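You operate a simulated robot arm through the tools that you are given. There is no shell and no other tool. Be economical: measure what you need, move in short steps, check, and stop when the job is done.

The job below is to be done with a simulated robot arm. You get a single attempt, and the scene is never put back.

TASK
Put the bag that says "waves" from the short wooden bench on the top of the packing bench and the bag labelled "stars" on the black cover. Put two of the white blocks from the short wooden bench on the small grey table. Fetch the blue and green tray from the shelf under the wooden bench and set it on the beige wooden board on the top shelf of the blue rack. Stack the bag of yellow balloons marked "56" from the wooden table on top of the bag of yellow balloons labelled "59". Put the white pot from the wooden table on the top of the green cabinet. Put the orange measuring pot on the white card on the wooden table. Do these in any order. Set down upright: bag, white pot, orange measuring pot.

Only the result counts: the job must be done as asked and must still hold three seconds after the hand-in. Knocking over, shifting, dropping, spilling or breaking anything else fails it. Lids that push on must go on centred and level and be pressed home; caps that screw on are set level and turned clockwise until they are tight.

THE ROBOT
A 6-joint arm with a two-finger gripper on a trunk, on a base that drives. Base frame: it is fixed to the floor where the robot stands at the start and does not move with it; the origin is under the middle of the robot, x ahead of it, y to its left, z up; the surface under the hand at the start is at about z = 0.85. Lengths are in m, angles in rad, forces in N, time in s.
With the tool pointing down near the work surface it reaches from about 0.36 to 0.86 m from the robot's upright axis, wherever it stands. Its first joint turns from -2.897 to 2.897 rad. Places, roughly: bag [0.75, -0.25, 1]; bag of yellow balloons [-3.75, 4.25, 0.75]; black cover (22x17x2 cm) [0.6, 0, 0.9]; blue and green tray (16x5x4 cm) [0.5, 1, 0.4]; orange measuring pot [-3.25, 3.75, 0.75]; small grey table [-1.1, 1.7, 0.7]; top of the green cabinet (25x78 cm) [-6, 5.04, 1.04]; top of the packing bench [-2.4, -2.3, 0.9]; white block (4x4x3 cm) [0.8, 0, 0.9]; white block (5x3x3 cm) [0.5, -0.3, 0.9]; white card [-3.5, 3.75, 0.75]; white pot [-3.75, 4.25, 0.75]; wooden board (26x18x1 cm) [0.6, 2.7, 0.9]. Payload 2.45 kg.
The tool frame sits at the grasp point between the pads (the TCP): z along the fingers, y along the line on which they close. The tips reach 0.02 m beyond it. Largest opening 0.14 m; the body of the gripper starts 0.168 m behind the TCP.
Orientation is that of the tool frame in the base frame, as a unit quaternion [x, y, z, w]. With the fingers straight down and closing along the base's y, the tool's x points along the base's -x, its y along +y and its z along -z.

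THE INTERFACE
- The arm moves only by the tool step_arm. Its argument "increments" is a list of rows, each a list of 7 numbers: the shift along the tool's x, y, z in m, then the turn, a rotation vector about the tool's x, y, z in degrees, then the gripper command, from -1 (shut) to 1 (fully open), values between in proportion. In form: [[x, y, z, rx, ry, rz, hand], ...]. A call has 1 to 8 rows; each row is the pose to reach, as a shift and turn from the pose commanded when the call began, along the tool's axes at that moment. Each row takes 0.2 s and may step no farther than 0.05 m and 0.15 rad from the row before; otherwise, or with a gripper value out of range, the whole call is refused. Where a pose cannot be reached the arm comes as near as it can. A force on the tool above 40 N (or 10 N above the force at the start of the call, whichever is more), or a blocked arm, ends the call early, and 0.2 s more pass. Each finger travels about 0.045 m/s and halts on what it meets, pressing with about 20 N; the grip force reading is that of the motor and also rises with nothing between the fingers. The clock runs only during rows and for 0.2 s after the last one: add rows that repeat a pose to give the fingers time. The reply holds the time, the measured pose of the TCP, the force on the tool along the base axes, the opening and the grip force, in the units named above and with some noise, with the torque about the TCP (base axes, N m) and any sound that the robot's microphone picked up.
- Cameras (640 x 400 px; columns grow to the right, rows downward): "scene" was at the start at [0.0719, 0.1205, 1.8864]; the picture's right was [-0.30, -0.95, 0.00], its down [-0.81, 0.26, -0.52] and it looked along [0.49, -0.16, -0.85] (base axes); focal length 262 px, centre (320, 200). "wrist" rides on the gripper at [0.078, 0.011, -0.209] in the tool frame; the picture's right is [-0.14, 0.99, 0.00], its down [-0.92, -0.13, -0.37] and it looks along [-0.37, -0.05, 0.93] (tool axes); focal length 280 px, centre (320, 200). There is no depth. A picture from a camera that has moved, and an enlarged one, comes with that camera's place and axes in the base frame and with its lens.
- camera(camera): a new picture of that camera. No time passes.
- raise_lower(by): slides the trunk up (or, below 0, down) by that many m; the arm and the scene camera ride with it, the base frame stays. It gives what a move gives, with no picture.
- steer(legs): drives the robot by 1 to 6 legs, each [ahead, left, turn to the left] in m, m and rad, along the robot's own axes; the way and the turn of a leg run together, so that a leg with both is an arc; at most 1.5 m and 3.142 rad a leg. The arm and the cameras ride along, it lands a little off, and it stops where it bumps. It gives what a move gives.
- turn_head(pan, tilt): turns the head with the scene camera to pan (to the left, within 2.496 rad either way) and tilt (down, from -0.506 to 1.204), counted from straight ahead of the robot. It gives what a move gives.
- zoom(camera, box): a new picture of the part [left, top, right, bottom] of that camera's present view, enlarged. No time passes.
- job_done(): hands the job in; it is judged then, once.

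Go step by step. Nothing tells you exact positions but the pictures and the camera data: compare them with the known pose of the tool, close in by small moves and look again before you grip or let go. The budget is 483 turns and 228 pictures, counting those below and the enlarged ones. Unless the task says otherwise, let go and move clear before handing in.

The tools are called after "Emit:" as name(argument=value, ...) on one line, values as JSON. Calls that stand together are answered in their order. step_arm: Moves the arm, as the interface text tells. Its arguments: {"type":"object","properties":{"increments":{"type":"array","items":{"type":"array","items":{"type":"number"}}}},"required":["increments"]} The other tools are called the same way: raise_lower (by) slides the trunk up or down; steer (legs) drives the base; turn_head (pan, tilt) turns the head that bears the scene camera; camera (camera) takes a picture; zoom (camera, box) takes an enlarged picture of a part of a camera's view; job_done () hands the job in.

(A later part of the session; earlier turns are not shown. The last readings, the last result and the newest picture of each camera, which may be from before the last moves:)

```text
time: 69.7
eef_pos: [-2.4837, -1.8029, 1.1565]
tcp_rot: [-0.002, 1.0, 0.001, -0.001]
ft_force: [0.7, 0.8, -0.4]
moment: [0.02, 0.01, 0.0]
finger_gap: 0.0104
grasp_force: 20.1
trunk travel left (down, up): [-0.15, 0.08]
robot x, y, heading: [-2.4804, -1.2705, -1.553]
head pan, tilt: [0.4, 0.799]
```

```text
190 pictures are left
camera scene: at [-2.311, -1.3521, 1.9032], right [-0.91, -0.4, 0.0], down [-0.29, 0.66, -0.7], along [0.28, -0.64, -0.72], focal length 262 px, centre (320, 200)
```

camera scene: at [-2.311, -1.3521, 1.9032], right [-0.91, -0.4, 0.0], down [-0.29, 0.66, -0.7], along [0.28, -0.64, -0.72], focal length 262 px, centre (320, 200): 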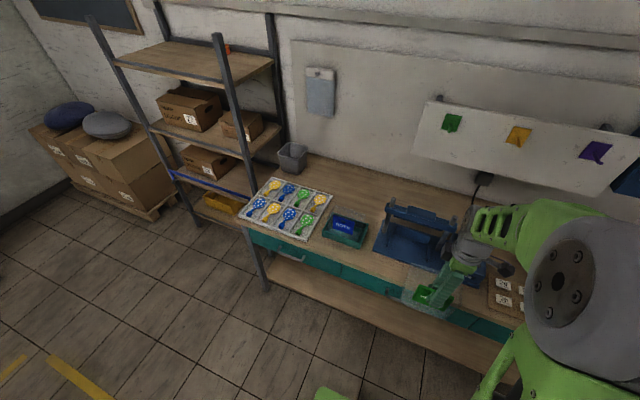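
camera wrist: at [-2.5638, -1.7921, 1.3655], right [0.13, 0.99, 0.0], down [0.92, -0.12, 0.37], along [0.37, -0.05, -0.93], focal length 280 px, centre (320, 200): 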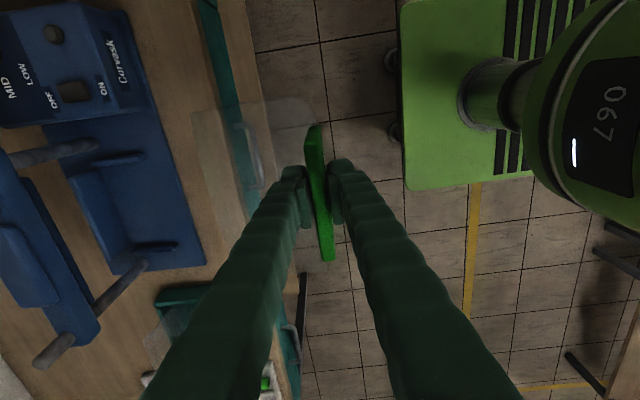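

Free space is behind the DOTS tray, around (-2.05,-2.43). I'll raise, slide left and look again from there.

Emit:
raise_lower(by=0.075)

Emit:
step_arm(increments=[[0, 0, -0.04, 0, 0, 0, -1], [0, 0, -0.08, 0, 0, 0, -1], [0, 0, -0.08, 0, 0, 0, -1]])

Emit:
steer(legs=[[0, 0.43, -0.018]])

Emit:
turn_head(pan=-0.3, tilt=0.9)

Emit:
camera(camera="wrist")

Emit:
camera(camera="scene")

```text
time: 70.8
eef_pos: [-2.4852, -1.8021, 1.2311]
tcp_rot: [-0.002, 1.0, 0.001, 0.0]
ft_force: [-0.8, 0.4, -0.3]
moment: [0.01, -0.01, -0.02]
finger_gap: 0.0104
grasp_force: 19.9
trunk travel left (down, up): [-0.225, 0.005]
robot x, y, heading: [-2.4808, -1.2697, -1.552]
head pan, tilt: [0.4, 0.799]
```

```text
time: 71.6
eef_pos: [-2.4844, -1.8017, 1.3095]
tcp_rot: [-0.002, 1.0, 0.0, 0.0]
ft_force: [-0.3, 0.1, 0.0]
moment: [0.01, 0.0, 0.01]
finger_gap: 0.0104
grasp_force: 20.0
trunk travel left (down, up): [-0.225, 0.005]
robot x, y, heading: [-2.4812, -1.2715, -1.55]
head pan, tilt: [0.4, 0.799]
```

```text
time: 75.9
eef_pos: [-2.0571, -1.7964, 1.3094]
tcp_rot: [0.002, 1.0, 0.0, 0.0]
ft_force: [0.3, 0.1, -0.4]
moment: [0.05, -0.01, 0.0]
finger_gap: 0.0104
grasp_force: 19.8
trunk travel left (down, up): [-0.225, 0.005]
robot x, y, heading: [-2.0444, -1.2682, -1.561]
head pan, tilt: [0.4, 0.799]
```

```text
time: 77.0
eef_pos: [-2.0576, -1.7953, 1.3103]
tcp_rot: [0.002, 1.0, 0.0, 0.0]
ft_force: [-0.1, 0.2, 0.5]
moment: [-0.02, 0.03, 0.0]
finger_gap: 0.0103
grasp_force: 20.1
trunk travel left (down, up): [-0.225, 0.005]
robot x, y, heading: [-2.0487, -1.2673, -1.565]
head pan, tilt: [-0.3, 0.901]
```

```text
189 pictures are left
camera wrist: at [-2.1367, -1.7853, 1.5189], right [0.14, 0.99, 0.0], down [0.92, -0.13, 0.37], along [0.36, -0.05, -0.93], focal length 280 px, centre (320, 200)
```

wrist: 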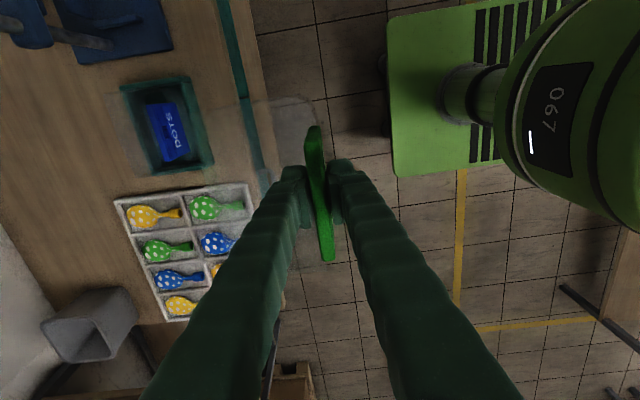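

```text
188 pictures are left
camera scene: at [-1.932, -1.3469, 1.9703], right [-0.96, 0.29, 0.0], down [0.23, 0.75, -0.62], along [-0.18, -0.59, -0.78], focal length 262 px, centre (320, 200)
```

scene: 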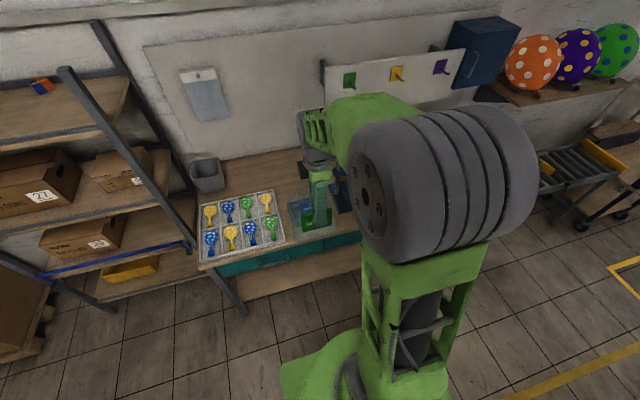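

Spot chosen: body centre (-2.04,-2.44). Drive ahead 0.32 m with the bag high.

Emit:
steer(legs=[[0.32, 0, 0]])

Emit:
step_arm(increments=[[0, -0.045, 0, 0, 0, 0, -1], [0, -0.09, 0, 0, 0, 0, -1], [0, -0.135, 0, 0, 0, 0, -1], [0, -0.18, 0, 0, 0, 0, -1], [0, -0.22, 0, 0, 0, 0, -1], [0, -0.26, 0, 0, 0, 0, -1], [0, -0.26, 0, 0, 0, 0, -1]])

Emit:
camera(camera="wrist")

Emit:
camera(camera="scene")

```text
time: 79.1
eef_pos: [-2.0577, -2.1122, 1.3094]
tcp_rot: [0.004, 1.0, 0.0, 0.0]
ft_force: [0.0, -0.8, -0.5]
moment: [0.06, 0.01, 0.05]
finger_gap: 0.0105
grasp_force: 19.5
trunk travel left (down, up): [-0.225, 0.005]
robot x, y, heading: [-2.0472, -1.5871, -1.569]
head pan, tilt: [-0.3, 0.901]
```

```text
time: 80.7
eef_pos: [-2.0596, -2.3702, 1.31]
tcp_rot: [0.004, 1.0, 0.0, 0.0]
ft_force: [-0.2, 0.4, 0.4]
moment: [-0.03, 0.02, 0.02]
finger_gap: 0.0103
grasp_force: 19.8
trunk travel left (down, up): [-0.225, 0.005]
robot x, y, heading: [-2.0451, -1.5857, -1.572]
head pan, tilt: [-0.3, 0.901]
```

```text
187 pictures are left
camera wrist: at [-2.1407, -2.3592, 1.5196], right [0.15, 0.99, 0.0], down [0.92, -0.14, 0.37], along [0.36, -0.05, -0.93], focal length 280 px, centre (320, 200)
```

wrist: 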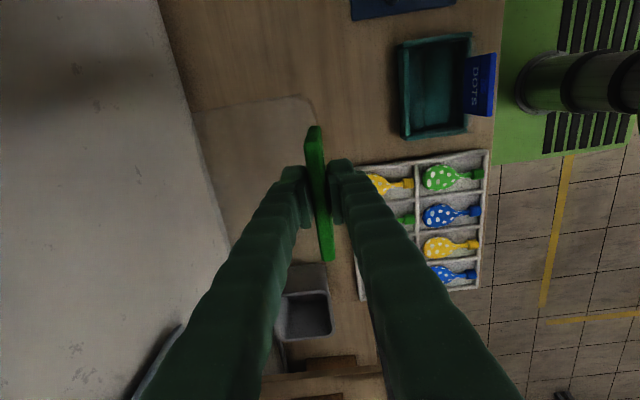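

```text
186 pictures are left
camera scene: at [-1.9306, -1.6624, 1.9704], right [-0.96, 0.29, 0.0], down [0.23, 0.75, -0.62], along [-0.18, -0.59, -0.78], focal length 262 px, centre (320, 200)
```

scene: 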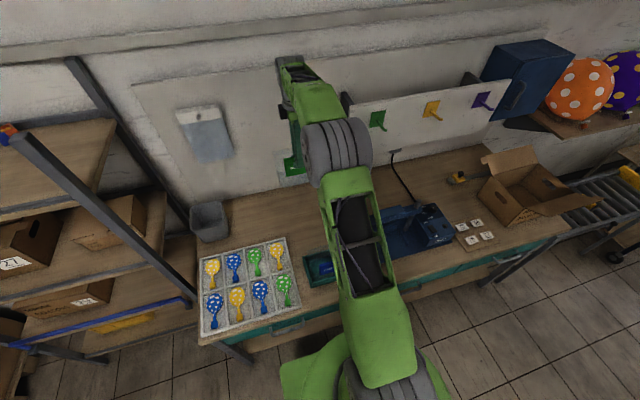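

Clear of the wall (y≈-2.63), tray and sheet. Lower to near contact, then slowly.

Emit:
step_arm(increments=[[0, 0, 0.045, 0, 0, 0, -1], [0, 0, 0.09, 0, 0, 0, -1], [0, 0, 0.135, 0, 0, 0, -1], [0, 0, 0.18, 0, 0, 0, -1], [0, 0, 0.22, 0, 0, 0, -1], [0, 0, 0.24, 0, 0, 0, -1], [0, 0, 0.255, 0, 0, 0, -1]])

Emit:
step_arm(increments=[[0, 0, 0.005, 0, 0, 0, -1], [0, 0, 0.01, 0, 0, 0, -1], [0, 0, 0.015, 0, 0, 0, -1], [0, 0, 0.018, 0, 0, 0, -1]])

```text
time: 82.3
eef_pos: [-2.0613, -2.373, 1.0554]
tcp_rot: [0.005, 1.0, 0.0, 0.0]
ft_force: [0.0, 0.3, -0.9]
moment: [-0.01, -0.02, 0.02]
finger_gap: 0.0105
grasp_force: 20.3
trunk travel left (down, up): [-0.225, 0.005]
robot x, y, heading: [-2.0449, -1.587, -1.571]
head pan, tilt: [-0.3, 0.901]
```

```text
time: 83.3
eef_pos: [-2.0603, -2.3746, 1.0361]
tcp_rot: [0.004, 1.0, 0.0, 0.0]
ft_force: [-0.3, -0.3, -1.2]
moment: [0.03, 0.05, -0.02]
finger_gap: 0.0102
grasp_force: 19.8
trunk travel left (down, up): [-0.225, 0.005]
robot x, y, heading: [-2.0473, -1.5826, -1.568]
head pan, tilt: [-0.3, 0.901]
```

Emit:
step_arm(increments=[[0, 0, 0.004, 0, 0, 0, -1], [0, 0, 0.008, 0, 0, 0, -1], [0, 0, 0.008, 0, 0, 0, -1]])

Emit:
camera(camera="wrist")

```text
time: 84.1
eef_pos: [-2.0596, -2.3736, 1.0287]
tcp_rot: [0.004, 1.0, 0.0, 0.0]
ft_force: [-0.3, -0.1, -0.1]
moment: [0.04, -0.02, 0.0]
finger_gap: 0.0105
grasp_force: 19.6
trunk travel left (down, up): [-0.225, 0.005]
robot x, y, heading: [-2.0447, -1.5836, -1.565]
head pan, tilt: [-0.3, 0.901]
```

```text
185 pictures are left
camera wrist: at [-2.1397, -2.3617, 1.2381], right [0.15, 0.99, 0.0], down [0.92, -0.14, 0.37], along [0.36, -0.05, -0.93], focal length 280 px, centre (320, 200)
```

wrist: 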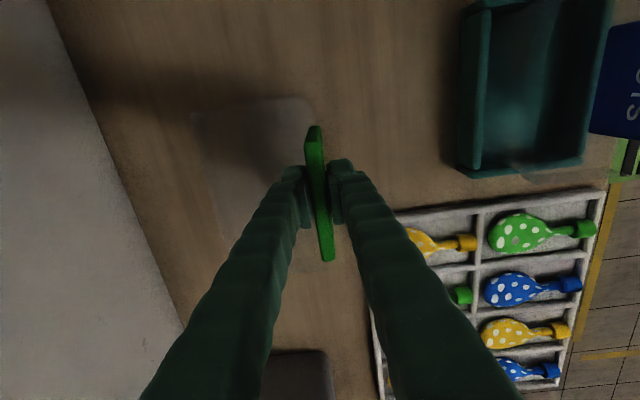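

Emit:
step_arm(increments=[[0, 0, 0.004, 0, 0, 0, -1], [0, 0, 0.008, 0, 0, 0, -1], [0, 0, 0.012, 0, 0, 0, -1], [0, 0, 0.014, 0, 0, 0, -1]])

Emit:
step_arm(increments=[[0, 0, 0.004, 0, 0, 0, -1], [0, 0, 0.006, 0, 0, 0, -1], [0, 0, 0.006, 0, 0, 0, -1]])

```text
time: 85.1
eef_pos: [-2.0601, -2.3729, 1.0153]
tcp_rot: [0.004, 1.0, 0.001, 0.0]
ft_force: [-0.3, 0.7, -0.6]
moment: [-0.01, 0.01, -0.02]
finger_gap: 0.0104
grasp_force: 19.9
trunk travel left (down, up): [-0.225, 0.005]
robot x, y, heading: [-2.0448, -1.5811, -1.572]
head pan, tilt: [-0.3, 0.901]
```

```text
time: 85.9
eef_pos: [-2.0588, -2.3734, 1.0085]
tcp_rot: [0.004, 1.0, -0.001, -0.001]
ft_force: [0.4, 0.4, -0.1]
moment: [0.01, -0.01, -0.01]
finger_gap: 0.0106
grasp_force: 19.6
trunk travel left (down, up): [-0.225, 0.005]
robot x, y, heading: [-2.0476, -1.585, -1.571]
head pan, tilt: [-0.3, 0.901]
```

Emit:
step_arm(increments=[[0, 0, 0.004, 0, 0, 0, -1], [0, 0, 0.008, 0, 0, 0, -1], [0, 0, 0.01, 0, 0, 0, -1], [0, 0, 0.01, 0, 0, 0, -1]])

Emit:
step_arm(increments=[[0, 0, 0.004, 0, 0, 0, -1], [0, 0, 0.008, 0, 0, 0, -1], [0, 0, 0.01, 0, 0, 0, -1], [0, 0, 0.01, 0, 0, 0, -1]])

```text
time: 86.9
eef_pos: [-2.0595, -2.3736, 0.9998]
tcp_rot: [0.004, 1.0, 0.001, 0.001]
ft_force: [0.0, 0.0, 0.0]
moment: [0.01, 0.0, 0.01]
finger_gap: 0.0105
grasp_force: 19.8
trunk travel left (down, up): [-0.225, 0.005]
robot x, y, heading: [-2.0489, -1.58, -1.568]
head pan, tilt: [-0.3, 0.901]
```

```text
time: 87.9
eef_pos: [-2.0607, -2.3721, 0.9868]
tcp_rot: [0.004, 1.0, 0.001, 0.0]
ft_force: [-1.2, -1.1, 5.0]
moment: [-0.1, 0.0, -0.04]
finger_gap: 0.0104
grasp_force: 20.1
trunk travel left (down, up): [-0.225, 0.005]
robot x, y, heading: [-2.0475, -1.5826, -1.568]
head pan, tilt: [-0.3, 0.901]
```

Contact at TCP 0.987 (bench ≈0.85). Release and rise.

Emit:
step_arm(increments=[[0, 0, 0.001, 0, 0, 0, -0.4], [0, 0, 0.001, 0, 0, 0, -0.3], [0, 0, 0.001, 0, 0, 0, -0.3], [0, 0, -0.04, 0, 0, 0, -0.3], [0, 0, -0.09, 0, 0, 0, -0.3], [0, 0, -0.14, 0, 0, 0, 0], [0, 0, -0.19, 0, 0, 0, 0], [0, 0, -0.24, 0, 0, 0, 0]])

Emit:
step_arm(increments=[[0, 0.045, -0.02, 0, 0, 0, 0], [0, 0.09, -0.04, 0, 0, 0, 0], [0, 0.135, -0.06, 0, 0, 0, 0], [0, 0.18, -0.06, 0, 0, 0, 0], [0, 0.225, -0.06, 0, 0, 0, 0], [0, 0.27, -0.06, 0, 0, 0, 0]])

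Emit:
steer(legs=[[-0.32, 0, 0]])

Emit:
turn_head(pan=0.2, tilt=0.75)

Emit:
camera(camera="scene")

```text
time: 89.7
eef_pos: [-2.0603, -2.3763, 1.2287]
tcp_rot: [0.004, 1.0, 0.0, 0.0]
ft_force: [-0.7, -0.8, 0.6]
moment: [-0.04, 0.0, 0.0]
finger_gap: 0.0702
grasp_force: 0.0
trunk travel left (down, up): [-0.225, 0.005]
robot x, y, heading: [-2.0465, -1.5835, -1.568]
head pan, tilt: [-0.3, 0.901]
```

```text
time: 91.1
eef_pos: [-2.0538, -2.0991, 1.2895]
tcp_rot: [0.005, 1.0, -0.001, 0.0]
ft_force: [-1.1, 0.0, -0.1]
moment: [-0.08, 0.0, -0.02]
finger_gap: 0.07
grasp_force: 0.1
trunk travel left (down, up): [-0.225, 0.005]
robot x, y, heading: [-2.0479, -1.5857, -1.57]
head pan, tilt: [-0.3, 0.901]
```

```text
time: 93.2
eef_pos: [-2.0535, -1.7921, 1.2895]
tcp_rot: [0.001, 1.0, 0.0, 0.0]
ft_force: [-0.5, 0.7, -0.3]
moment: [-0.04, 0.0, 0.0]
finger_gap: 0.07
grasp_force: 0.1
trunk travel left (down, up): [-0.225, 0.005]
robot x, y, heading: [-2.0506, -1.274, -1.563]
head pan, tilt: [-0.3, 0.901]
```

```text
time: 94.1
eef_pos: [-2.0539, -1.7929, 1.2889]
tcp_rot: [0.001, 1.0, 0.0, 0.0]
ft_force: [0.5, -0.1, 1.3]
moment: [-0.06, 0.01, -0.02]
finger_gap: 0.0698
grasp_force: 0.1
trunk travel left (down, up): [-0.225, 0.005]
robot x, y, heading: [-2.0489, -1.2712, -1.556]
head pan, tilt: [0.201, 0.75]
```

```text
184 pictures are left
camera scene: at [-1.8933, -1.3633, 1.9822], right [-0.98, -0.21, 0.0], down [-0.14, 0.67, -0.73], along [0.15, -0.72, -0.68], focal length 262 px, centre (320, 200)
```

scene: 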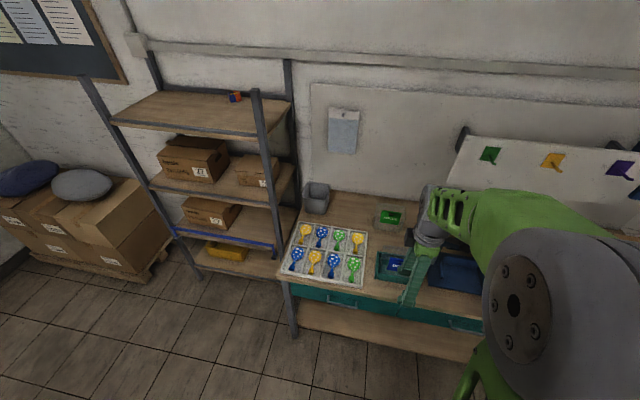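

WAVES stands on the packing bench. Now return to the short bench for the white blocks.

Emit:
steer(legs=[[0, 0.9, 0], [0, 0.85, 0], [0, 0, 1.556]])

Emit:
turn_head(pan=0, tilt=0.9)

```text
time: 113.6
eef_pos: [0.217, -1.273, 1.2904]
tcp_rot: [-0.698, 0.716, 0.0, -0.001]
ft_force: [0.4, -0.4, 0.4]
moment: [-0.03, -0.01, 0.01]
finger_gap: 0.0701
grasp_force: 0.1
trunk travel left (down, up): [-0.225, 0.005]
robot x, y, heading: [-0.3011, -1.256, -0.016]
head pan, tilt: [0.201, 0.75]
```

```text
time: 114.3
eef_pos: [0.2176, -1.2732, 1.2898]
tcp_rot: [-0.698, 0.716, 0.001, -0.001]
ft_force: [-0.5, 0.3, 0.0]
moment: [-0.01, -0.03, -0.02]
finger_gap: 0.07
grasp_force: 0.0
trunk travel left (down, up): [-0.225, 0.005]
robot x, y, heading: [-0.3022, -1.2553, -0.014]
head pan, tilt: [0.0, 0.901]
```

Emit:
steer(legs=[[0, 1.1, 0.014], [0.25, 0, 0]])

Emit:
step_arm(increments=[[0.04, 0, 0.02, 0, 0, 0, 0], [0.08, 0, 0.05, 0, 0, 0, 0], [0.12, 0, 0.08, 0, 0, 0, 0], [0.16, 0, 0.1, 0, 0, 0, 0]])

Emit:
camera(camera="wrist")

Emit:
camera(camera="scene")

```text
time: 125.5
eef_pos: [0.4748, -0.1734, 1.2889]
tcp_rot: [-0.705, 0.709, 0.001, -0.001]
ft_force: [-0.4, -0.6, 0.0]
moment: [0.02, 0.06, 0.0]
finger_gap: 0.0702
grasp_force: 0.0
trunk travel left (down, up): [-0.225, 0.005]
robot x, y, heading: [-0.0465, -0.1682, 0.008]
head pan, tilt: [0.0, 0.901]
```

```text
time: 126.5
eef_pos: [0.4742, -0.3372, 1.1895]
tcp_rot: [-0.706, 0.708, 0.0, -0.001]
ft_force: [0.4, -1.0, -0.1]
moment: [0.05, 0.0, 0.01]
finger_gap: 0.07
grasp_force: 0.1
trunk travel left (down, up): [-0.225, 0.005]
robot x, y, heading: [-0.0447, -0.1648, 0.006]
head pan, tilt: [0.0, 0.901]
```

```text
183 pictures are left
camera wrist: at [0.4601, -0.4156, 1.3981], right [-0.99, 0.14, 0.0], down [0.13, 0.92, 0.37], along [0.05, 0.37, -0.93], focal length 280 px, centre (320, 200)
```

wrist: 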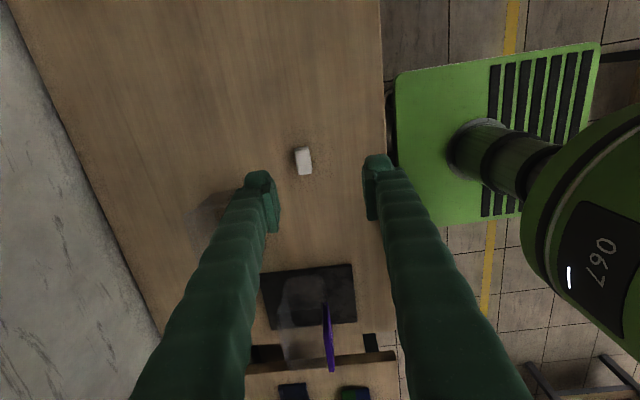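

```text
182 pictures are left
camera scene: at [0.0366, -0.026, 1.9704], right [0.01, -1.0, 0.0], down [-0.78, -0.01, -0.62], along [0.62, 0.0, -0.78], focal length 262 px, centre (320, 200)
```

scene: 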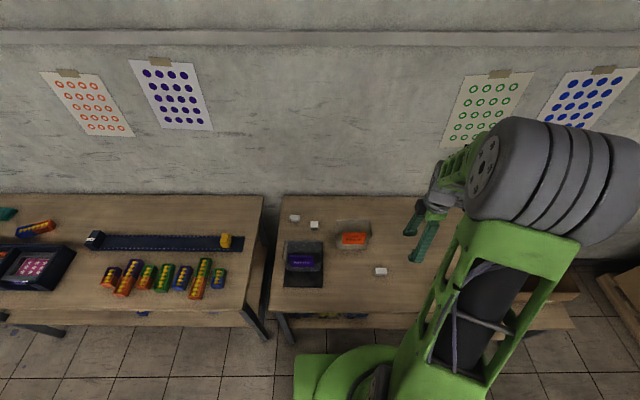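

Block A is at ≈(0.509,-0.294), 3 cm across x. Move above it and lower part way.

Emit:
step_arm(increments=[[-0.02, -0.015, 0.03, 0, 0, 0, 0], [-0.043, -0.0345, 0.06, 0, 0, 0, 0], [-0.043, -0.0345, 0.11, 0, 0, 0, 0], [-0.043, -0.0345, 0.16, 0, 0, 0, 0], [-0.043, -0.0345, 0.21, 0, 0, 0, 0], [-0.043, -0.0345, 0.25, 0, 0, 0, 0]])

Emit:
camera(camera="wrist")

```text
time: 128.0
eef_pos: [0.5089, -0.291, 0.9389]
tcp_rot: [-0.706, 0.709, 0.0, 0.0]
ft_force: [0.4, 0.2, 0.8]
moment: [0.0, 0.01, 0.0]
finger_gap: 0.0697
grasp_force: 0.0
trunk travel left (down, up): [-0.225, 0.005]
robot x, y, heading: [-0.0449, -0.1718, 0.009]
head pan, tilt: [0.0, 0.901]
```

```text
181 pictures are left
camera wrist: at [0.4955, -0.3692, 1.1489], right [-0.99, 0.14, 0.0], down [0.13, 0.92, 0.37], along [0.05, 0.36, -0.93], focal length 280 px, centre (320, 200)
```

wrist: 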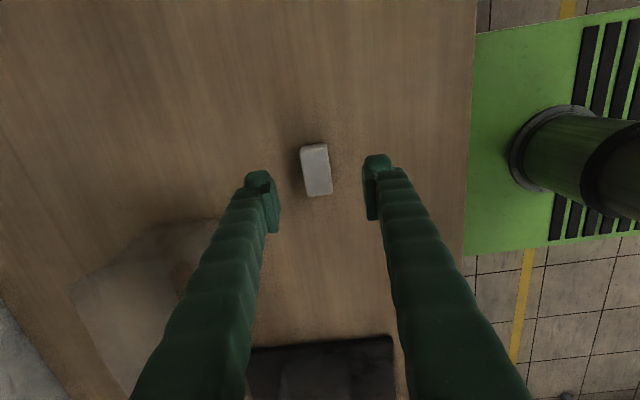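

Emit:
step_arm(increments=[[0.004, 0, 0.03, 0, 0, 0, 0], [0.004, 0, 0.055, 0, 0, 0, 0], [0.004, 0, 0.065, 0, 0, 0, 0], [0.004, 0, 0.065, 0, 0, 0, -0.5], [0.004, 0, 0.065, 0, 0, 0, -1], [0.004, 0, 0.065, 0, 0, 0, -1]])

Emit:
step_arm(increments=[[0, 0, 0, 0, 0, 0, -1], [0, 0, -0.05, 0, 0, 0, -1], [0, 0, -0.1, 0, 0, 0, -1], [0, 0, -0.15, 0, 0, 0, -1], [0, 0, -0.2, 0, 0, 0, -1], [0, 0, -0.25, 0, 0, 0, -1]])

Emit:
camera(camera="wrist")

```text
time: 129.3
eef_pos: [0.5083, -0.2946, 0.875]
tcp_rot: [-0.705, 0.709, 0.0, 0.0]
ft_force: [-0.7, -0.6, 0.1]
moment: [-0.01, 0.03, 0.02]
finger_gap: 0.0265
grasp_force: 20.2
trunk travel left (down, up): [-0.225, 0.005]
robot x, y, heading: [-0.0442, -0.1645, 0.006]
head pan, tilt: [0.0, 0.901]
```

```text
time: 130.8
eef_pos: [0.506, -0.295, 1.124]
tcp_rot: [-0.705, 0.709, 0.001, -0.001]
ft_force: [0.0, 0.5, 0.0]
moment: [-0.02, -0.04, -0.01]
finger_gap: 0.0269
grasp_force: 20.4
trunk travel left (down, up): [-0.225, 0.005]
robot x, y, heading: [-0.045, -0.1665, 0.007]
head pan, tilt: [0.0, 0.901]
```

```text
180 pictures are left
camera wrist: at [0.4924, -0.3733, 1.334], right [-0.99, 0.14, 0.0], down [0.13, 0.92, 0.37], along [0.05, 0.36, -0.93], focal length 280 px, centre (320, 200)
```

wrist: 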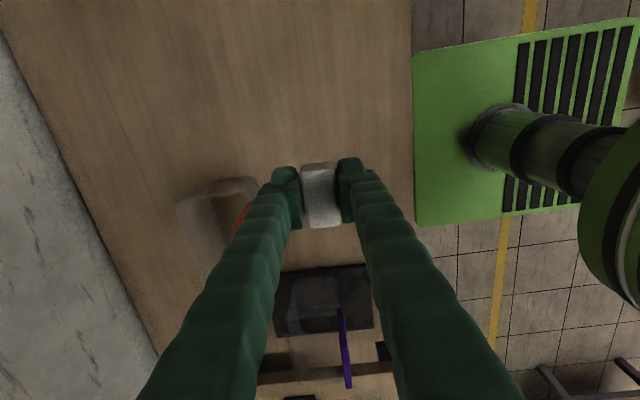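

Block A is held. Back off and look toward the grey table (left-rear).

Emit:
steer(legs=[[-0.27, 0, 0]])

Emit:
turn_head(pan=1.95, tilt=0.45)

Emit:
camera(camera="scene")

```text
time: 132.7
eef_pos: [0.2337, -0.2972, 1.1245]
tcp_rot: [-0.705, 0.709, 0.0, 0.001]
ft_force: [-0.8, -0.2, 0.2]
moment: [-0.02, -0.08, 0.01]
finger_gap: 0.0268
grasp_force: 20.1
trunk travel left (down, up): [-0.225, 0.005]
robot x, y, heading: [-0.3189, -0.1653, 0.008]
head pan, tilt: [0.0, 0.901]
```

```text
time: 134.6
eef_pos: [0.2353, -0.2972, 1.123]
tcp_rot: [-0.705, 0.709, 0.0, 0.0]
ft_force: [0.0, 0.9, -0.8]
moment: [0.02, 0.0, 0.0]
finger_gap: 0.0266
grasp_force: 20.3
trunk travel left (down, up): [-0.225, 0.005]
robot x, y, heading: [-0.3191, -0.1681, 0.004]
head pan, tilt: [1.95, 0.45]
```

```text
179 pictures are left
camera scene: at [-0.3456, 0.0582, 2.0086], right [0.93, 0.38, 0.0], down [0.16, -0.4, -0.9], along [-0.34, 0.83, -0.44], focal length 262 px, centre (320, 200)
```

scene: 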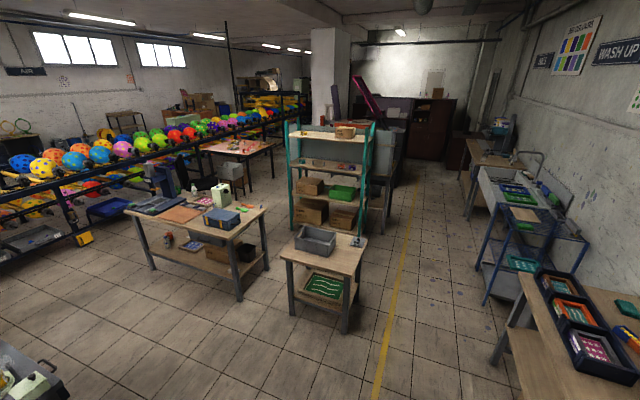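

Emit:
zoom(camera="scene", box=[256, 210, 400, 300])

```text
4.44 times, centred on (328, 255) of scene
camera zoom: at [-0.3456, 0.0582, 2.0086], right [0.93, 0.38, 0.0], down [0.16, -0.4, -0.9], along [-0.34, 0.83, -0.44], focal length 1164 px, centre (284, -44)
```

zoom: 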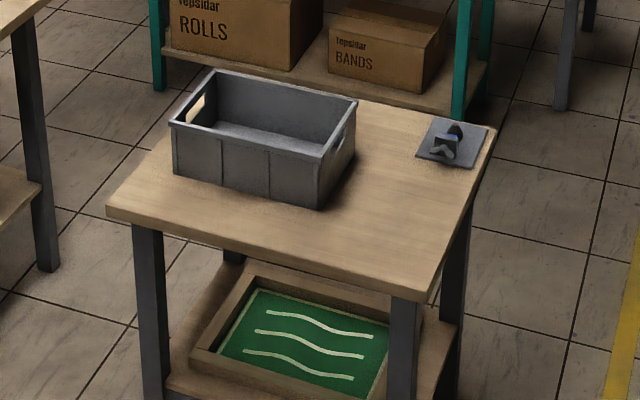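

The small table (wood top, grey legs) spans x≈-1.26…-0.67, y≈1.46…1.98, with a grey bin on it; the right-front part is free. Drive there.

Emit:
steer(legs=[[0, 0.6, 0], [0, 0.55, 0], [-0.58, 0, 0]])

Emit:
steer(legs=[[0, 0, 1.55]])

Emit:
turn_head(pan=0.3, tilt=0.9)

Emit:
camera(camera="scene")

Emit:
camera(camera="wrist")

```text
time: 148.1
eef_pos: [-0.3708, 0.8368, 1.1242]
tcp_rot: [0.709, -0.705, 0.001, 0.0]
ft_force: [0.5, 1.0, -0.2]
moment: [-0.03, -0.01, 0.0]
finger_gap: 0.0266
grasp_force: 20.0
trunk travel left (down, up): [-0.225, 0.005]
robot x, y, heading: [-0.9215, 0.9599, 0.012]
head pan, tilt: [1.95, 0.45]
```

```text
time: 152.3
eef_pos: [-0.7941, 1.5123, 1.1238]
tcp_rot: [1.0, -0.003, 0.0, -0.001]
ft_force: [0.1, 0.6, -0.3]
moment: [0.03, -0.02, 0.03]
finger_gap: 0.0265
grasp_force: 20.8
trunk travel left (down, up): [-0.225, 0.005]
robot x, y, heading: [-0.9222, 0.9578, 1.58]
head pan, tilt: [1.95, 0.45]
```

```text
time: 154.0
eef_pos: [-0.7945, 1.5124, 1.1242]
tcp_rot: [1.0, -0.003, 0.0, 0.0]
ft_force: [0.4, -0.9, -0.4]
moment: [0.01, -0.02, 0.0]
finger_gap: 0.0266
grasp_force: 20.3
trunk travel left (down, up): [-0.225, 0.005]
robot x, y, heading: [-0.922, 0.9605, 1.579]
head pan, tilt: [0.3, 0.901]
```

```text
177 pictures are left
camera scene: at [-1.0894, 1.0426, 1.9703], right [0.95, 0.3, 0.0], down [0.24, -0.75, -0.62], along [-0.19, 0.59, -0.78], focal length 262 px, centre (320, 200)
```

scene: 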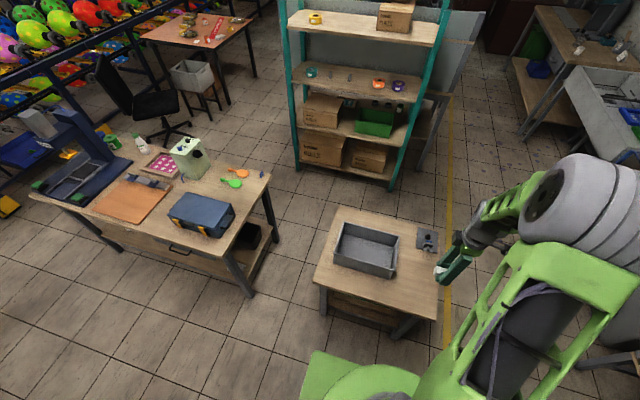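

```text
176 pictures are left
camera wrist: at [-0.7177, 1.5002, 1.3332], right [-0.14, -0.99, 0.0], down [-0.92, 0.13, 0.37], along [-0.36, 0.05, -0.93], focal length 280 px, centre (320, 200)
```

wrist: 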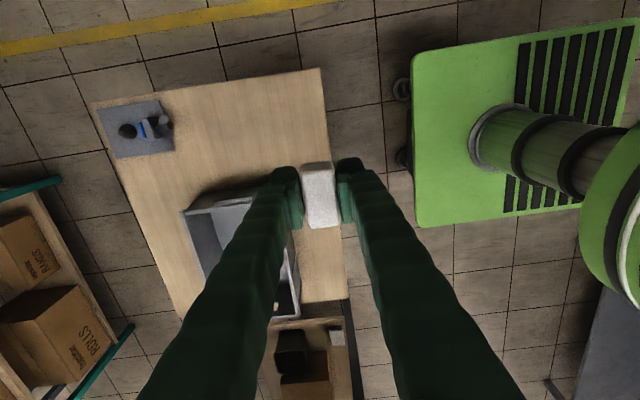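

Table front edge is y≈1.495, bin's right side x≈-0.89. Put block 1 at (-0.78,1.70).

Emit:
step_arm(increments=[[0.002, -0.045, 0, 0, 0, 0, -1], [0.005, -0.09, 0, 0, 0, 0, -1], [0.01, -0.135, 0, 0, 0, 0, -1], [0.014, -0.188, 0, 0, 0, 0, -1], [0.014, -0.188, 0.05, 0, 0, 0, -1], [0.014, -0.188, 0.1, 0, 0, 0, -1], [0.014, -0.188, 0.15, 0, 0, 0, -1], [0.014, -0.188, 0.2, 0, 0, 0, -1]])

Emit:
step_arm(increments=[[0, 0, 0.05, 0, 0, 0, -1], [0, 0, 0.1, 0, 0, 0, -1], [0, 0, 0.14, 0, 0, 0, -1], [0, 0, 0.17, 0, 0, 0, -1]])

Emit:
camera(camera="wrist")

```text
refused: row 4 steps farther than a row can; nothing moved
```

```text
time: 155.0
eef_pos: [-0.7944, 1.5124, 0.9526]
tcp_rot: [1.0, -0.003, 0.0, 0.0]
ft_force: [-0.2, 0.1, 0.2]
moment: [-0.01, -0.01, -0.02]
finger_gap: 0.027
grasp_force: 20.2
trunk travel left (down, up): [-0.225, 0.005]
robot x, y, heading: [-0.9226, 0.9575, 1.576]
head pan, tilt: [0.3, 0.901]
```

```text
175 pictures are left
camera wrist: at [-0.7187, 1.5006, 1.1629], right [-0.14, -0.99, 0.0], down [-0.92, 0.13, 0.37], along [-0.36, 0.05, -0.93], focal length 280 px, centre (320, 200)
```

wrist: 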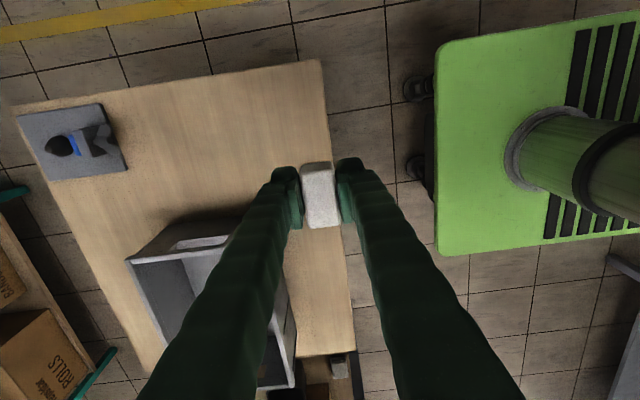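

The first call was refused but nothing was harmed. Shift forward now in legal steps.

Emit:
step_arm(increments=[[0.003, -0.045, 0, 0, 0, 0, -1], [0.007, -0.09, 0, 0, 0, 0, -1], [0.011, -0.135, 0, 0, 0, 0, -1], [0.014, -0.18, 0, 0, 0, 0, -1], [0.014, -0.188, 0.04, 0, 0, 0, -1], [0.014, -0.188, 0.085, 0, 0, 0, -1], [0.014, -0.188, 0.13, 0, 0, 0, -1], [0.014, -0.188, 0.17, 0, 0, 0, -1]])

Emit:
camera(camera="wrist")

```text
time: 156.8
eef_pos: [-0.7805, 1.703, 0.7825]
tcp_rot: [1.0, -0.003, 0.0, 0.0]
ft_force: [-0.6, -0.4, -0.7]
moment: [-0.04, 0.01, 0.0]
finger_gap: 0.0266
grasp_force: 20.0
trunk travel left (down, up): [-0.225, 0.005]
robot x, y, heading: [-0.9262, 0.9589, 1.584]
head pan, tilt: [0.3, 0.901]
```

```text
174 pictures are left
camera wrist: at [-0.7038, 1.6912, 0.9921], right [-0.14, -0.99, 0.0], down [-0.92, 0.13, 0.37], along [-0.36, 0.05, -0.93], focal length 280 px, centre (320, 200)
```

wrist: 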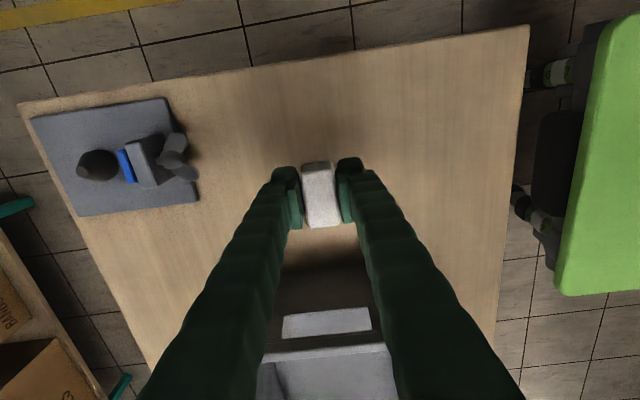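

Good spot. Lower slowly to contact.

Emit:
step_arm(increments=[[0, 0, 0.02, 0, 0, 0, -1], [0, 0, 0.035, 0, 0, 0, -1], [0, 0, 0.045, 0, 0, 0, -1], [0, 0, 0.052, 0, 0, 0, -1], [0, 0, 0.052, 0, 0, 0, -1]])

Emit:
step_arm(increments=[[0, 0, 0.004, 0, 0, 0, -1], [0, 0, 0.008, 0, 0, 0, -1], [0, 0, 0.012, 0, 0, 0, -1], [0, 0, 0.012, 0, 0, 0, -1]])

```text
time: 158.0
eef_pos: [-0.7789, 1.7002, 0.7316]
tcp_rot: [1.0, -0.003, 0.0, 0.0]
ft_force: [0.5, -0.4, -0.2]
moment: [0.0, -0.01, 0.04]
finger_gap: 0.0269
grasp_force: 20.2
trunk travel left (down, up): [-0.225, 0.005]
robot x, y, heading: [-0.9261, 0.9595, 1.574]
head pan, tilt: [0.3, 0.901]
```

```text
time: 159.0
eef_pos: [-0.7775, 1.7001, 0.7209]
tcp_rot: [1.0, -0.003, 0.001, -0.001]
ft_force: [-2.2, -1.0, 20.2]
moment: [0.0, 0.01, 0.06]
finger_gap: 0.0266
grasp_force: 20.2
trunk travel left (down, up): [-0.225, 0.005]
robot x, y, heading: [-0.9181, 0.9592, 1.579]
head pan, tilt: [0.3, 0.901]
```

Emit:
step_arm(increments=[[0, 0, -0.002, 0, 0, 0, -0.3], [0, 0, -0.002, 0, 0, 0, 0], [0, 0, -0.002, 0, 0, 0, 0], [0, 0, -0.05, 0, 0, 0, 0], [0, 0, -0.1, 0, 0, 0, 0], [0, 0, -0.15, 0, 0, 0, 0], [0, 0, -0.2, 0, 0, 0, 0], [0, 0, -0.25, 0, 0, 0, 0]])

Emit:
camera(camera="wrist")

Emit:
step_arm(increments=[[0, 0.045, -0.02, 0, 0, 0, 0], [0, 0.09, -0.04, 0, 0, 0, 0], [0, 0.135, -0.06, 0, 0, 0, 0], [0, 0.18, -0.08, 0, 0, 0, 0], [0, 0.22, -0.1, 0, 0, 0, 0]])

```text
time: 160.8
eef_pos: [-0.7785, 1.7003, 0.971]
tcp_rot: [1.0, -0.003, 0.001, 0.001]
ft_force: [-0.3, -0.4, 0.5]
moment: [0.03, 0.01, 0.02]
finger_gap: 0.0698
grasp_force: 0.1
trunk travel left (down, up): [-0.225, 0.005]
robot x, y, heading: [-0.9272, 0.9559, 1.58]
head pan, tilt: [0.3, 0.901]
```

```text
173 pictures are left
camera wrist: at [-0.7023, 1.6884, 1.1803], right [-0.14, -0.99, 0.0], down [-0.92, 0.13, 0.37], along [-0.36, 0.05, -0.93], focal length 280 px, centre (320, 200)
```

wrist: 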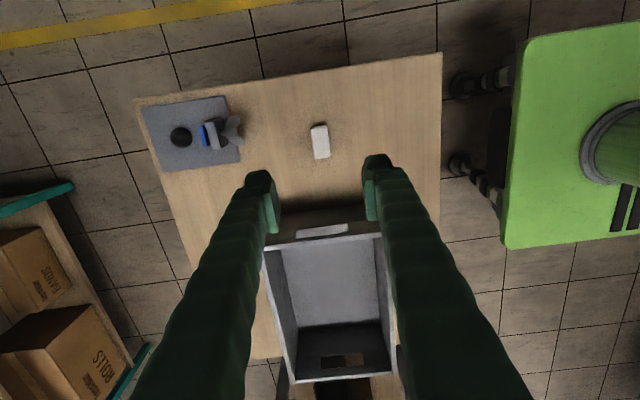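

```text
time: 162.0
eef_pos: [-0.7816, 1.4787, 1.0708]
tcp_rot: [1.0, -0.002, 0.0, 0.0]
ft_force: [-0.7, -0.4, 0.8]
moment: [0.01, 0.0, 0.0]
finger_gap: 0.07
grasp_force: 0.1
trunk travel left (down, up): [-0.225, 0.005]
robot x, y, heading: [-0.9247, 0.9598, 1.572]
head pan, tilt: [0.3, 0.901]
```

Block 1 is on the table. Return for a second block at the back of the short bench (~(0.75,0.0)).

Emit:
steer(legs=[[0, 0, -1.572], [0.6, 0, 0], [0, -0.88, 0]])

Emit:
turn_head(pan=0, tilt=0.95)

```text
time: 176.8
eef_pos: [0.2239, -0.0262, 1.0696]
tcp_rot: [0.717, -0.697, 0.0, 0.0]
ft_force: [0.4, 0.0, 0.7]
moment: [0.02, 0.04, 0.0]
finger_gap: 0.0699
grasp_force: 0.1
trunk travel left (down, up): [-0.225, 0.005]
robot x, y, heading: [-0.2989, 0.0967, 0.039]
head pan, tilt: [0.3, 0.901]
```

```text
time: 177.6
eef_pos: [0.2232, -0.0243, 1.0705]
tcp_rot: [0.717, -0.697, 0.0, 0.0]
ft_force: [-0.2, -0.3, 0.9]
moment: [0.0, 0.01, 0.01]
finger_gap: 0.0699
grasp_force: 0.1
trunk travel left (down, up): [-0.225, 0.005]
robot x, y, heading: [-0.3033, 0.0975, 0.034]
head pan, tilt: [0.0, 0.949]
```

Emit:
step_arm(increments=[[0, 0, -0.05, 0, 0, 0, 0], [0, 0, -0.1, 0, 0, 0, 0], [0, 0, -0.14, 0, 0, 0, 0]])

Emit:
steer(legs=[[0.28, 0, -0.035]])

Emit:
camera(camera="wrist")

Emit:
camera(camera="scene")

```text
time: 178.4
eef_pos: [0.2218, -0.0249, 1.2103]
tcp_rot: [0.717, -0.697, 0.0, 0.001]
ft_force: [-0.5, 0.0, 0.4]
moment: [-0.01, -0.04, -0.01]
finger_gap: 0.07
grasp_force: 0.1
trunk travel left (down, up): [-0.225, 0.005]
robot x, y, heading: [-0.2972, 0.0984, 0.037]
head pan, tilt: [0.0, 0.949]
```

```text
time: 180.3
eef_pos: [0.499, -0.0376, 1.2097]
tcp_rot: [-0.705, 0.71, 0.0, -0.001]
ft_force: [0.3, -0.6, -0.6]
moment: [0.02, 0.04, -0.01]
finger_gap: 0.07
grasp_force: 0.1
trunk travel left (down, up): [-0.225, 0.005]
robot x, y, heading: [-0.02, 0.109, 0.001]
head pan, tilt: [0.0, 0.949]
```

```text
172 pictures are left
camera wrist: at [0.4858, -0.1159, 1.4179], right [-0.99, 0.15, 0.0], down [0.14, 0.92, 0.37], along [0.05, 0.36, -0.93], focal length 280 px, centre (320, 200)
```

wrist: 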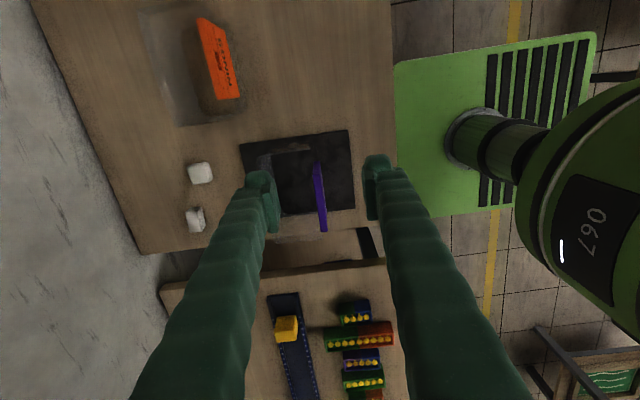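

```text
171 pictures are left
camera scene: at [0.06, 0.2473, 1.9666], right [0.0, -1.0, 0.0], down [-0.81, 0.0, -0.58], along [0.58, 0.0, -0.81], focal length 262 px, centre (320, 200)
```

scene: 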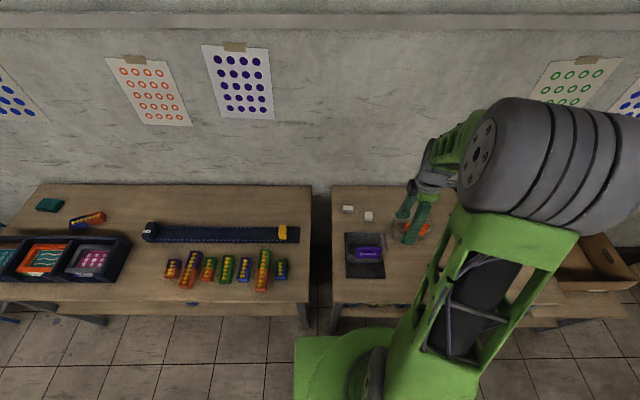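

Block B at ≈(0.744,0.003). Move over it.

Emit:
step_arm(increments=[[-0.008, -0.048, 0, 0, 0, 0, 0], [-0.016, -0.096, 0, 0, 0, 0, 0], [-0.024, -0.144, 0, 0, 0, 0, 0], [-0.032, -0.192, 0, 0, 0, 0, 0], [-0.04, -0.24, 0, 0, 0, 0, 0], [-0.041, -0.246, 0.045, 0, 0, 0, 0], [-0.041, -0.246, 0.09, 0, 0, 0, 0], [-0.041, -0.246, 0.13, 0, 0, 0, 0]])

Emit:
step_arm(increments=[[0, 0, 0.05, 0, 0, 0, 0], [0, 0, 0.1, 0, 0, 0, 0], [0, 0, 0.14, 0, 0, 0, 0]])

Emit:
camera(camera="wrist")

```text
time: 182.2
eef_pos: [0.7442, 0.0016, 1.0785]
tcp_rot: [-0.704, 0.71, 0.001, 0.0]
ft_force: [0.2, -0.4, 0.4]
moment: [-0.02, 0.02, 0.0]
finger_gap: 0.0699
grasp_force: 0.0
trunk travel left (down, up): [-0.225, 0.005]
robot x, y, heading: [-0.0199, 0.1076, 0.005]
head pan, tilt: [0.0, 0.949]
```

```text
time: 182.9
eef_pos: [0.7447, 0.0005, 0.9377]
tcp_rot: [-0.704, 0.71, 0.001, -0.001]
ft_force: [-0.7, 0.2, 0.3]
moment: [0.05, -0.02, -0.03]
finger_gap: 0.0699
grasp_force: 0.1
trunk travel left (down, up): [-0.225, 0.005]
robot x, y, heading: [-0.023, 0.1065, 0.007]
head pan, tilt: [0.0, 0.949]
```

```text
170 pictures are left
camera wrist: at [0.7318, -0.0774, 1.1472], right [-0.99, 0.15, 0.0], down [0.14, 0.92, 0.37], along [0.05, 0.36, -0.93], focal length 280 px, centre (320, 200)
```

wrist: 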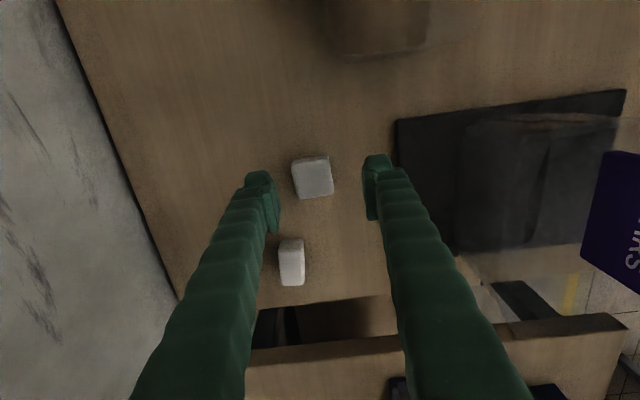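

Emit:
step_arm(increments=[[-0.001, -0.004, 0.03, 0, 0, 0, 0], [-0.001, -0.004, 0.055, 0, 0, 0, 0], [-0.001, -0.004, 0.064, 0, 0, 0, 0], [-0.001, -0.004, 0.064, 0, 0, 0, -0.5], [-0.001, -0.004, 0.064, 0, 0, 0, -1], [-0.001, -0.004, 0.064, 0, 0, 0, -1]])

Emit:
step_arm(increments=[[0, 0, 0, 0, 0, 0, -1], [0, 0, -0.05, 0, 0, 0, -1], [0, 0, -0.1, 0, 0, 0, -1], [0, 0, -0.15, 0, 0, 0, -1], [0, 0, -0.2, 0, 0, 0, -1], [0, 0, -0.25, 0, 0, 0, -1], [0, 0, -0.29, 0, 0, 0, -1]])

Emit:
camera(camera="wrist")

```text
time: 184.3
eef_pos: [0.7487, 0.003, 0.8755]
tcp_rot: [-0.704, 0.71, 0.0, 0.0]
ft_force: [-0.3, 0.2, 0.2]
moment: [-0.05, -0.01, -0.03]
finger_gap: 0.0385
grasp_force: 19.6
trunk travel left (down, up): [-0.225, 0.005]
robot x, y, heading: [-0.0224, 0.1084, 0.003]
head pan, tilt: [0.0, 0.949]
```

```text
time: 185.9
eef_pos: [0.75, 0.0021, 1.1631]
tcp_rot: [-0.704, 0.71, -0.001, 0.0]
ft_force: [-0.5, -0.5, -0.4]
moment: [-0.04, -0.04, 0.0]
finger_gap: 0.0384
grasp_force: 19.9
trunk travel left (down, up): [-0.225, 0.005]
robot x, y, heading: [-0.023, 0.1122, 0.006]
head pan, tilt: [0.0, 0.949]
```

```text
169 pictures are left
camera wrist: at [0.7363, -0.0764, 1.3736], right [-0.99, 0.15, 0.0], down [0.14, 0.92, 0.37], along [0.05, 0.36, -0.93], focal length 280 px, centre (320, 200)
```

wrist: 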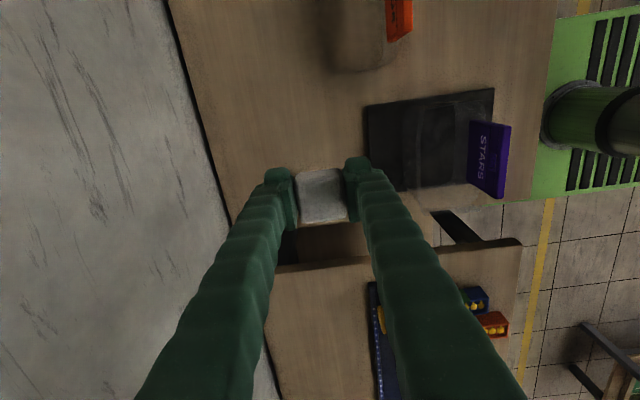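

Block B held. Retract and drive back to the small table.

Emit:
step_arm(increments=[[0, 0.045, 0, 0, 0, 0, -1], [0, 0.09, 0, 0, 0, 0, -1], [0, 0.135, 0, 0, 0, 0, -1], [0, 0.18, 0, 0, 0, 0, -1], [0, 0.22, 0, 0, 0, 0, -1]])

Emit:
steer(legs=[[-0.3, 0, 0], [0, 0.85, 0], [-0.6, 0, 0], [0, 0, 1.565]])

Emit:
camera(camera="wrist")

```text
time: 187.2
eef_pos: [0.5261, 0.0046, 1.1636]
tcp_rot: [-0.704, 0.71, 0.0, 0.0]
ft_force: [0.1, -0.1, -0.5]
moment: [0.02, -0.06, 0.0]
finger_gap: 0.0385
grasp_force: 20.2
trunk travel left (down, up): [-0.225, 0.005]
robot x, y, heading: [-0.0219, 0.1025, 0.009]
head pan, tilt: [0.0, 0.949]
```

```text
time: 203.5
eef_pos: [-0.8141, 1.5072, 1.1622]
tcp_rot: [1.0, -0.013, 0.0, 0.0]
ft_force: [0.6, 0.3, -0.7]
moment: [-0.01, -0.01, 0.04]
finger_gap: 0.0384
grasp_force: 19.9
trunk travel left (down, up): [-0.225, 0.005]
robot x, y, heading: [-0.9237, 0.9602, 1.555]
head pan, tilt: [0.0, 0.949]
```

```text
168 pictures are left
camera wrist: at [-0.7387, 1.4942, 1.3721], right [-0.16, -0.99, 0.0], down [-0.92, 0.15, 0.37], along [-0.36, 0.06, -0.93], focal length 280 px, centre (320, 200)
```

wrist: 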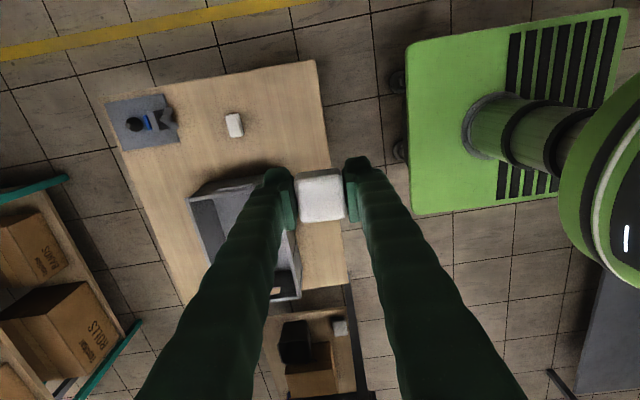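

Emit:
step_arm(increments=[[0.017, -0.03, 0.02, 0, 0, 0, -1], [0.034, -0.058, 0.05, 0, 0, 0, -1], [0.034, -0.058, 0.1, 0, 0, 0, -1], [0.034, -0.058, 0.15, 0, 0, 0, -1], [0.034, -0.058, 0.2, 0, 0, 0, -1], [0.034, -0.058, 0.25, 0, 0, 0, -1], [0.034, -0.058, 0.3, 0, 0, 0, -1], [0.034, -0.058, 0.345, 0, 0, 0, -1]])

Emit:
camera(camera="wrist")

```text
time: 205.3
eef_pos: [-0.7754, 1.5628, 0.8138]
tcp_rot: [1.0, -0.014, 0.0, -0.001]
ft_force: [-0.1, 0.4, -0.9]
moment: [-0.04, 0.0, 0.0]
finger_gap: 0.0386
grasp_force: 20.0
trunk travel left (down, up): [-0.225, 0.005]
robot x, y, heading: [-0.9243, 0.9599, 1.557]
head pan, tilt: [0.0, 0.949]
```

```text
167 pictures are left
camera wrist: at [-0.6996, 1.5496, 1.0241], right [-0.16, -0.99, 0.0], down [-0.92, 0.15, 0.37], along [-0.36, 0.06, -0.93], focal length 280 px, centre (320, 200)
```

wrist: 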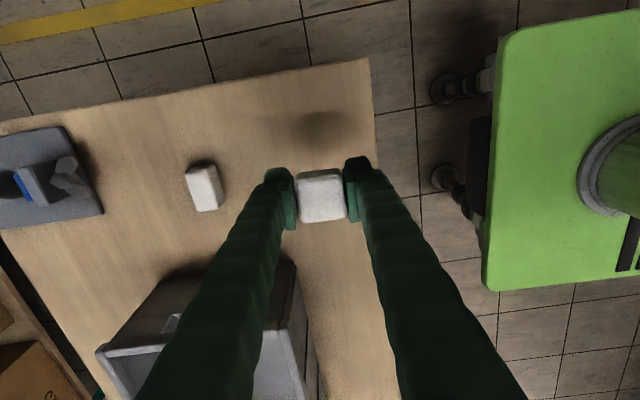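

Emit:
step_arm(increments=[[0, 0, 0.045, 0, 0, 0, -1], [0, 0, 0.075, 0, 0, 0, -1], [0, 0, 0.084, 0, 0, 0, -1], [0, 0, 0.09, 0, 0, 0, -1], [0, 0, 0.093, 0, 0, 0, -1]])

```text
time: 206.5
eef_pos: [-0.7783, 1.5642, 0.7251]
tcp_rot: [1.0, -0.012, 0.0, -0.001]
ft_force: [-1.4, -3.4, 17.5]
moment: [-0.1, 0.12, 0.0]
finger_gap: 0.0386
grasp_force: 19.9
trunk travel left (down, up): [-0.225, 0.005]
robot x, y, heading: [-0.9266, 0.9605, 1.556]
head pan, tilt: [0.0, 0.949]
```

Emit:
step_arm(increments=[[0, 0, -0.002, 0, 0, 0, -0.2], [0, 0, -0.002, 0, 0, 0, 0], [0, 0, -0.002, 0, 0, 0, 0], [0, 0, -0.05, 0, 0, 0, 0], [0, 0, -0.1, 0, 0, 0, 0], [0, 0, -0.15, 0, 0, 0, 0], [0, 0, -0.2, 0, 0, 0, 0], [0, 0, -0.25, 0, 0, 0, 0]])

Emit:
camera(camera="wrist")

```text
time: 208.3
eef_pos: [-0.7801, 1.5626, 0.9762]
tcp_rot: [1.0, -0.013, 0.0, 0.0]
ft_force: [-0.2, 0.4, -0.1]
moment: [0.03, 0.0, 0.04]
finger_gap: 0.0703
grasp_force: 0.1
trunk travel left (down, up): [-0.225, 0.005]
robot x, y, heading: [-0.9286, 0.9603, 1.553]
head pan, tilt: [0.0, 0.949]
```

```text
166 pictures are left
camera wrist: at [-0.7039, 1.5495, 1.186], right [-0.16, -0.99, 0.0], down [-0.92, 0.15, 0.37], along [-0.36, 0.06, -0.93], focal length 280 px, centre (320, 200)
```

wrist: 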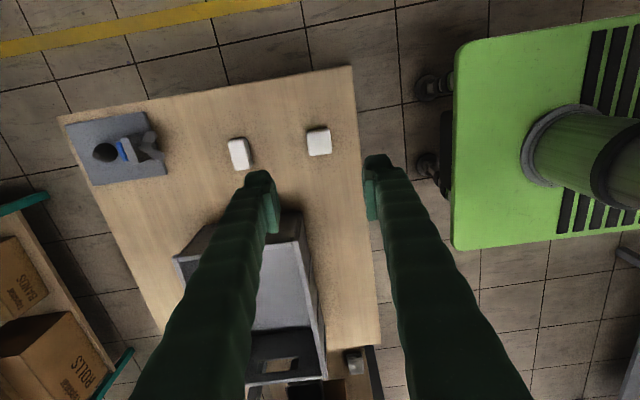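

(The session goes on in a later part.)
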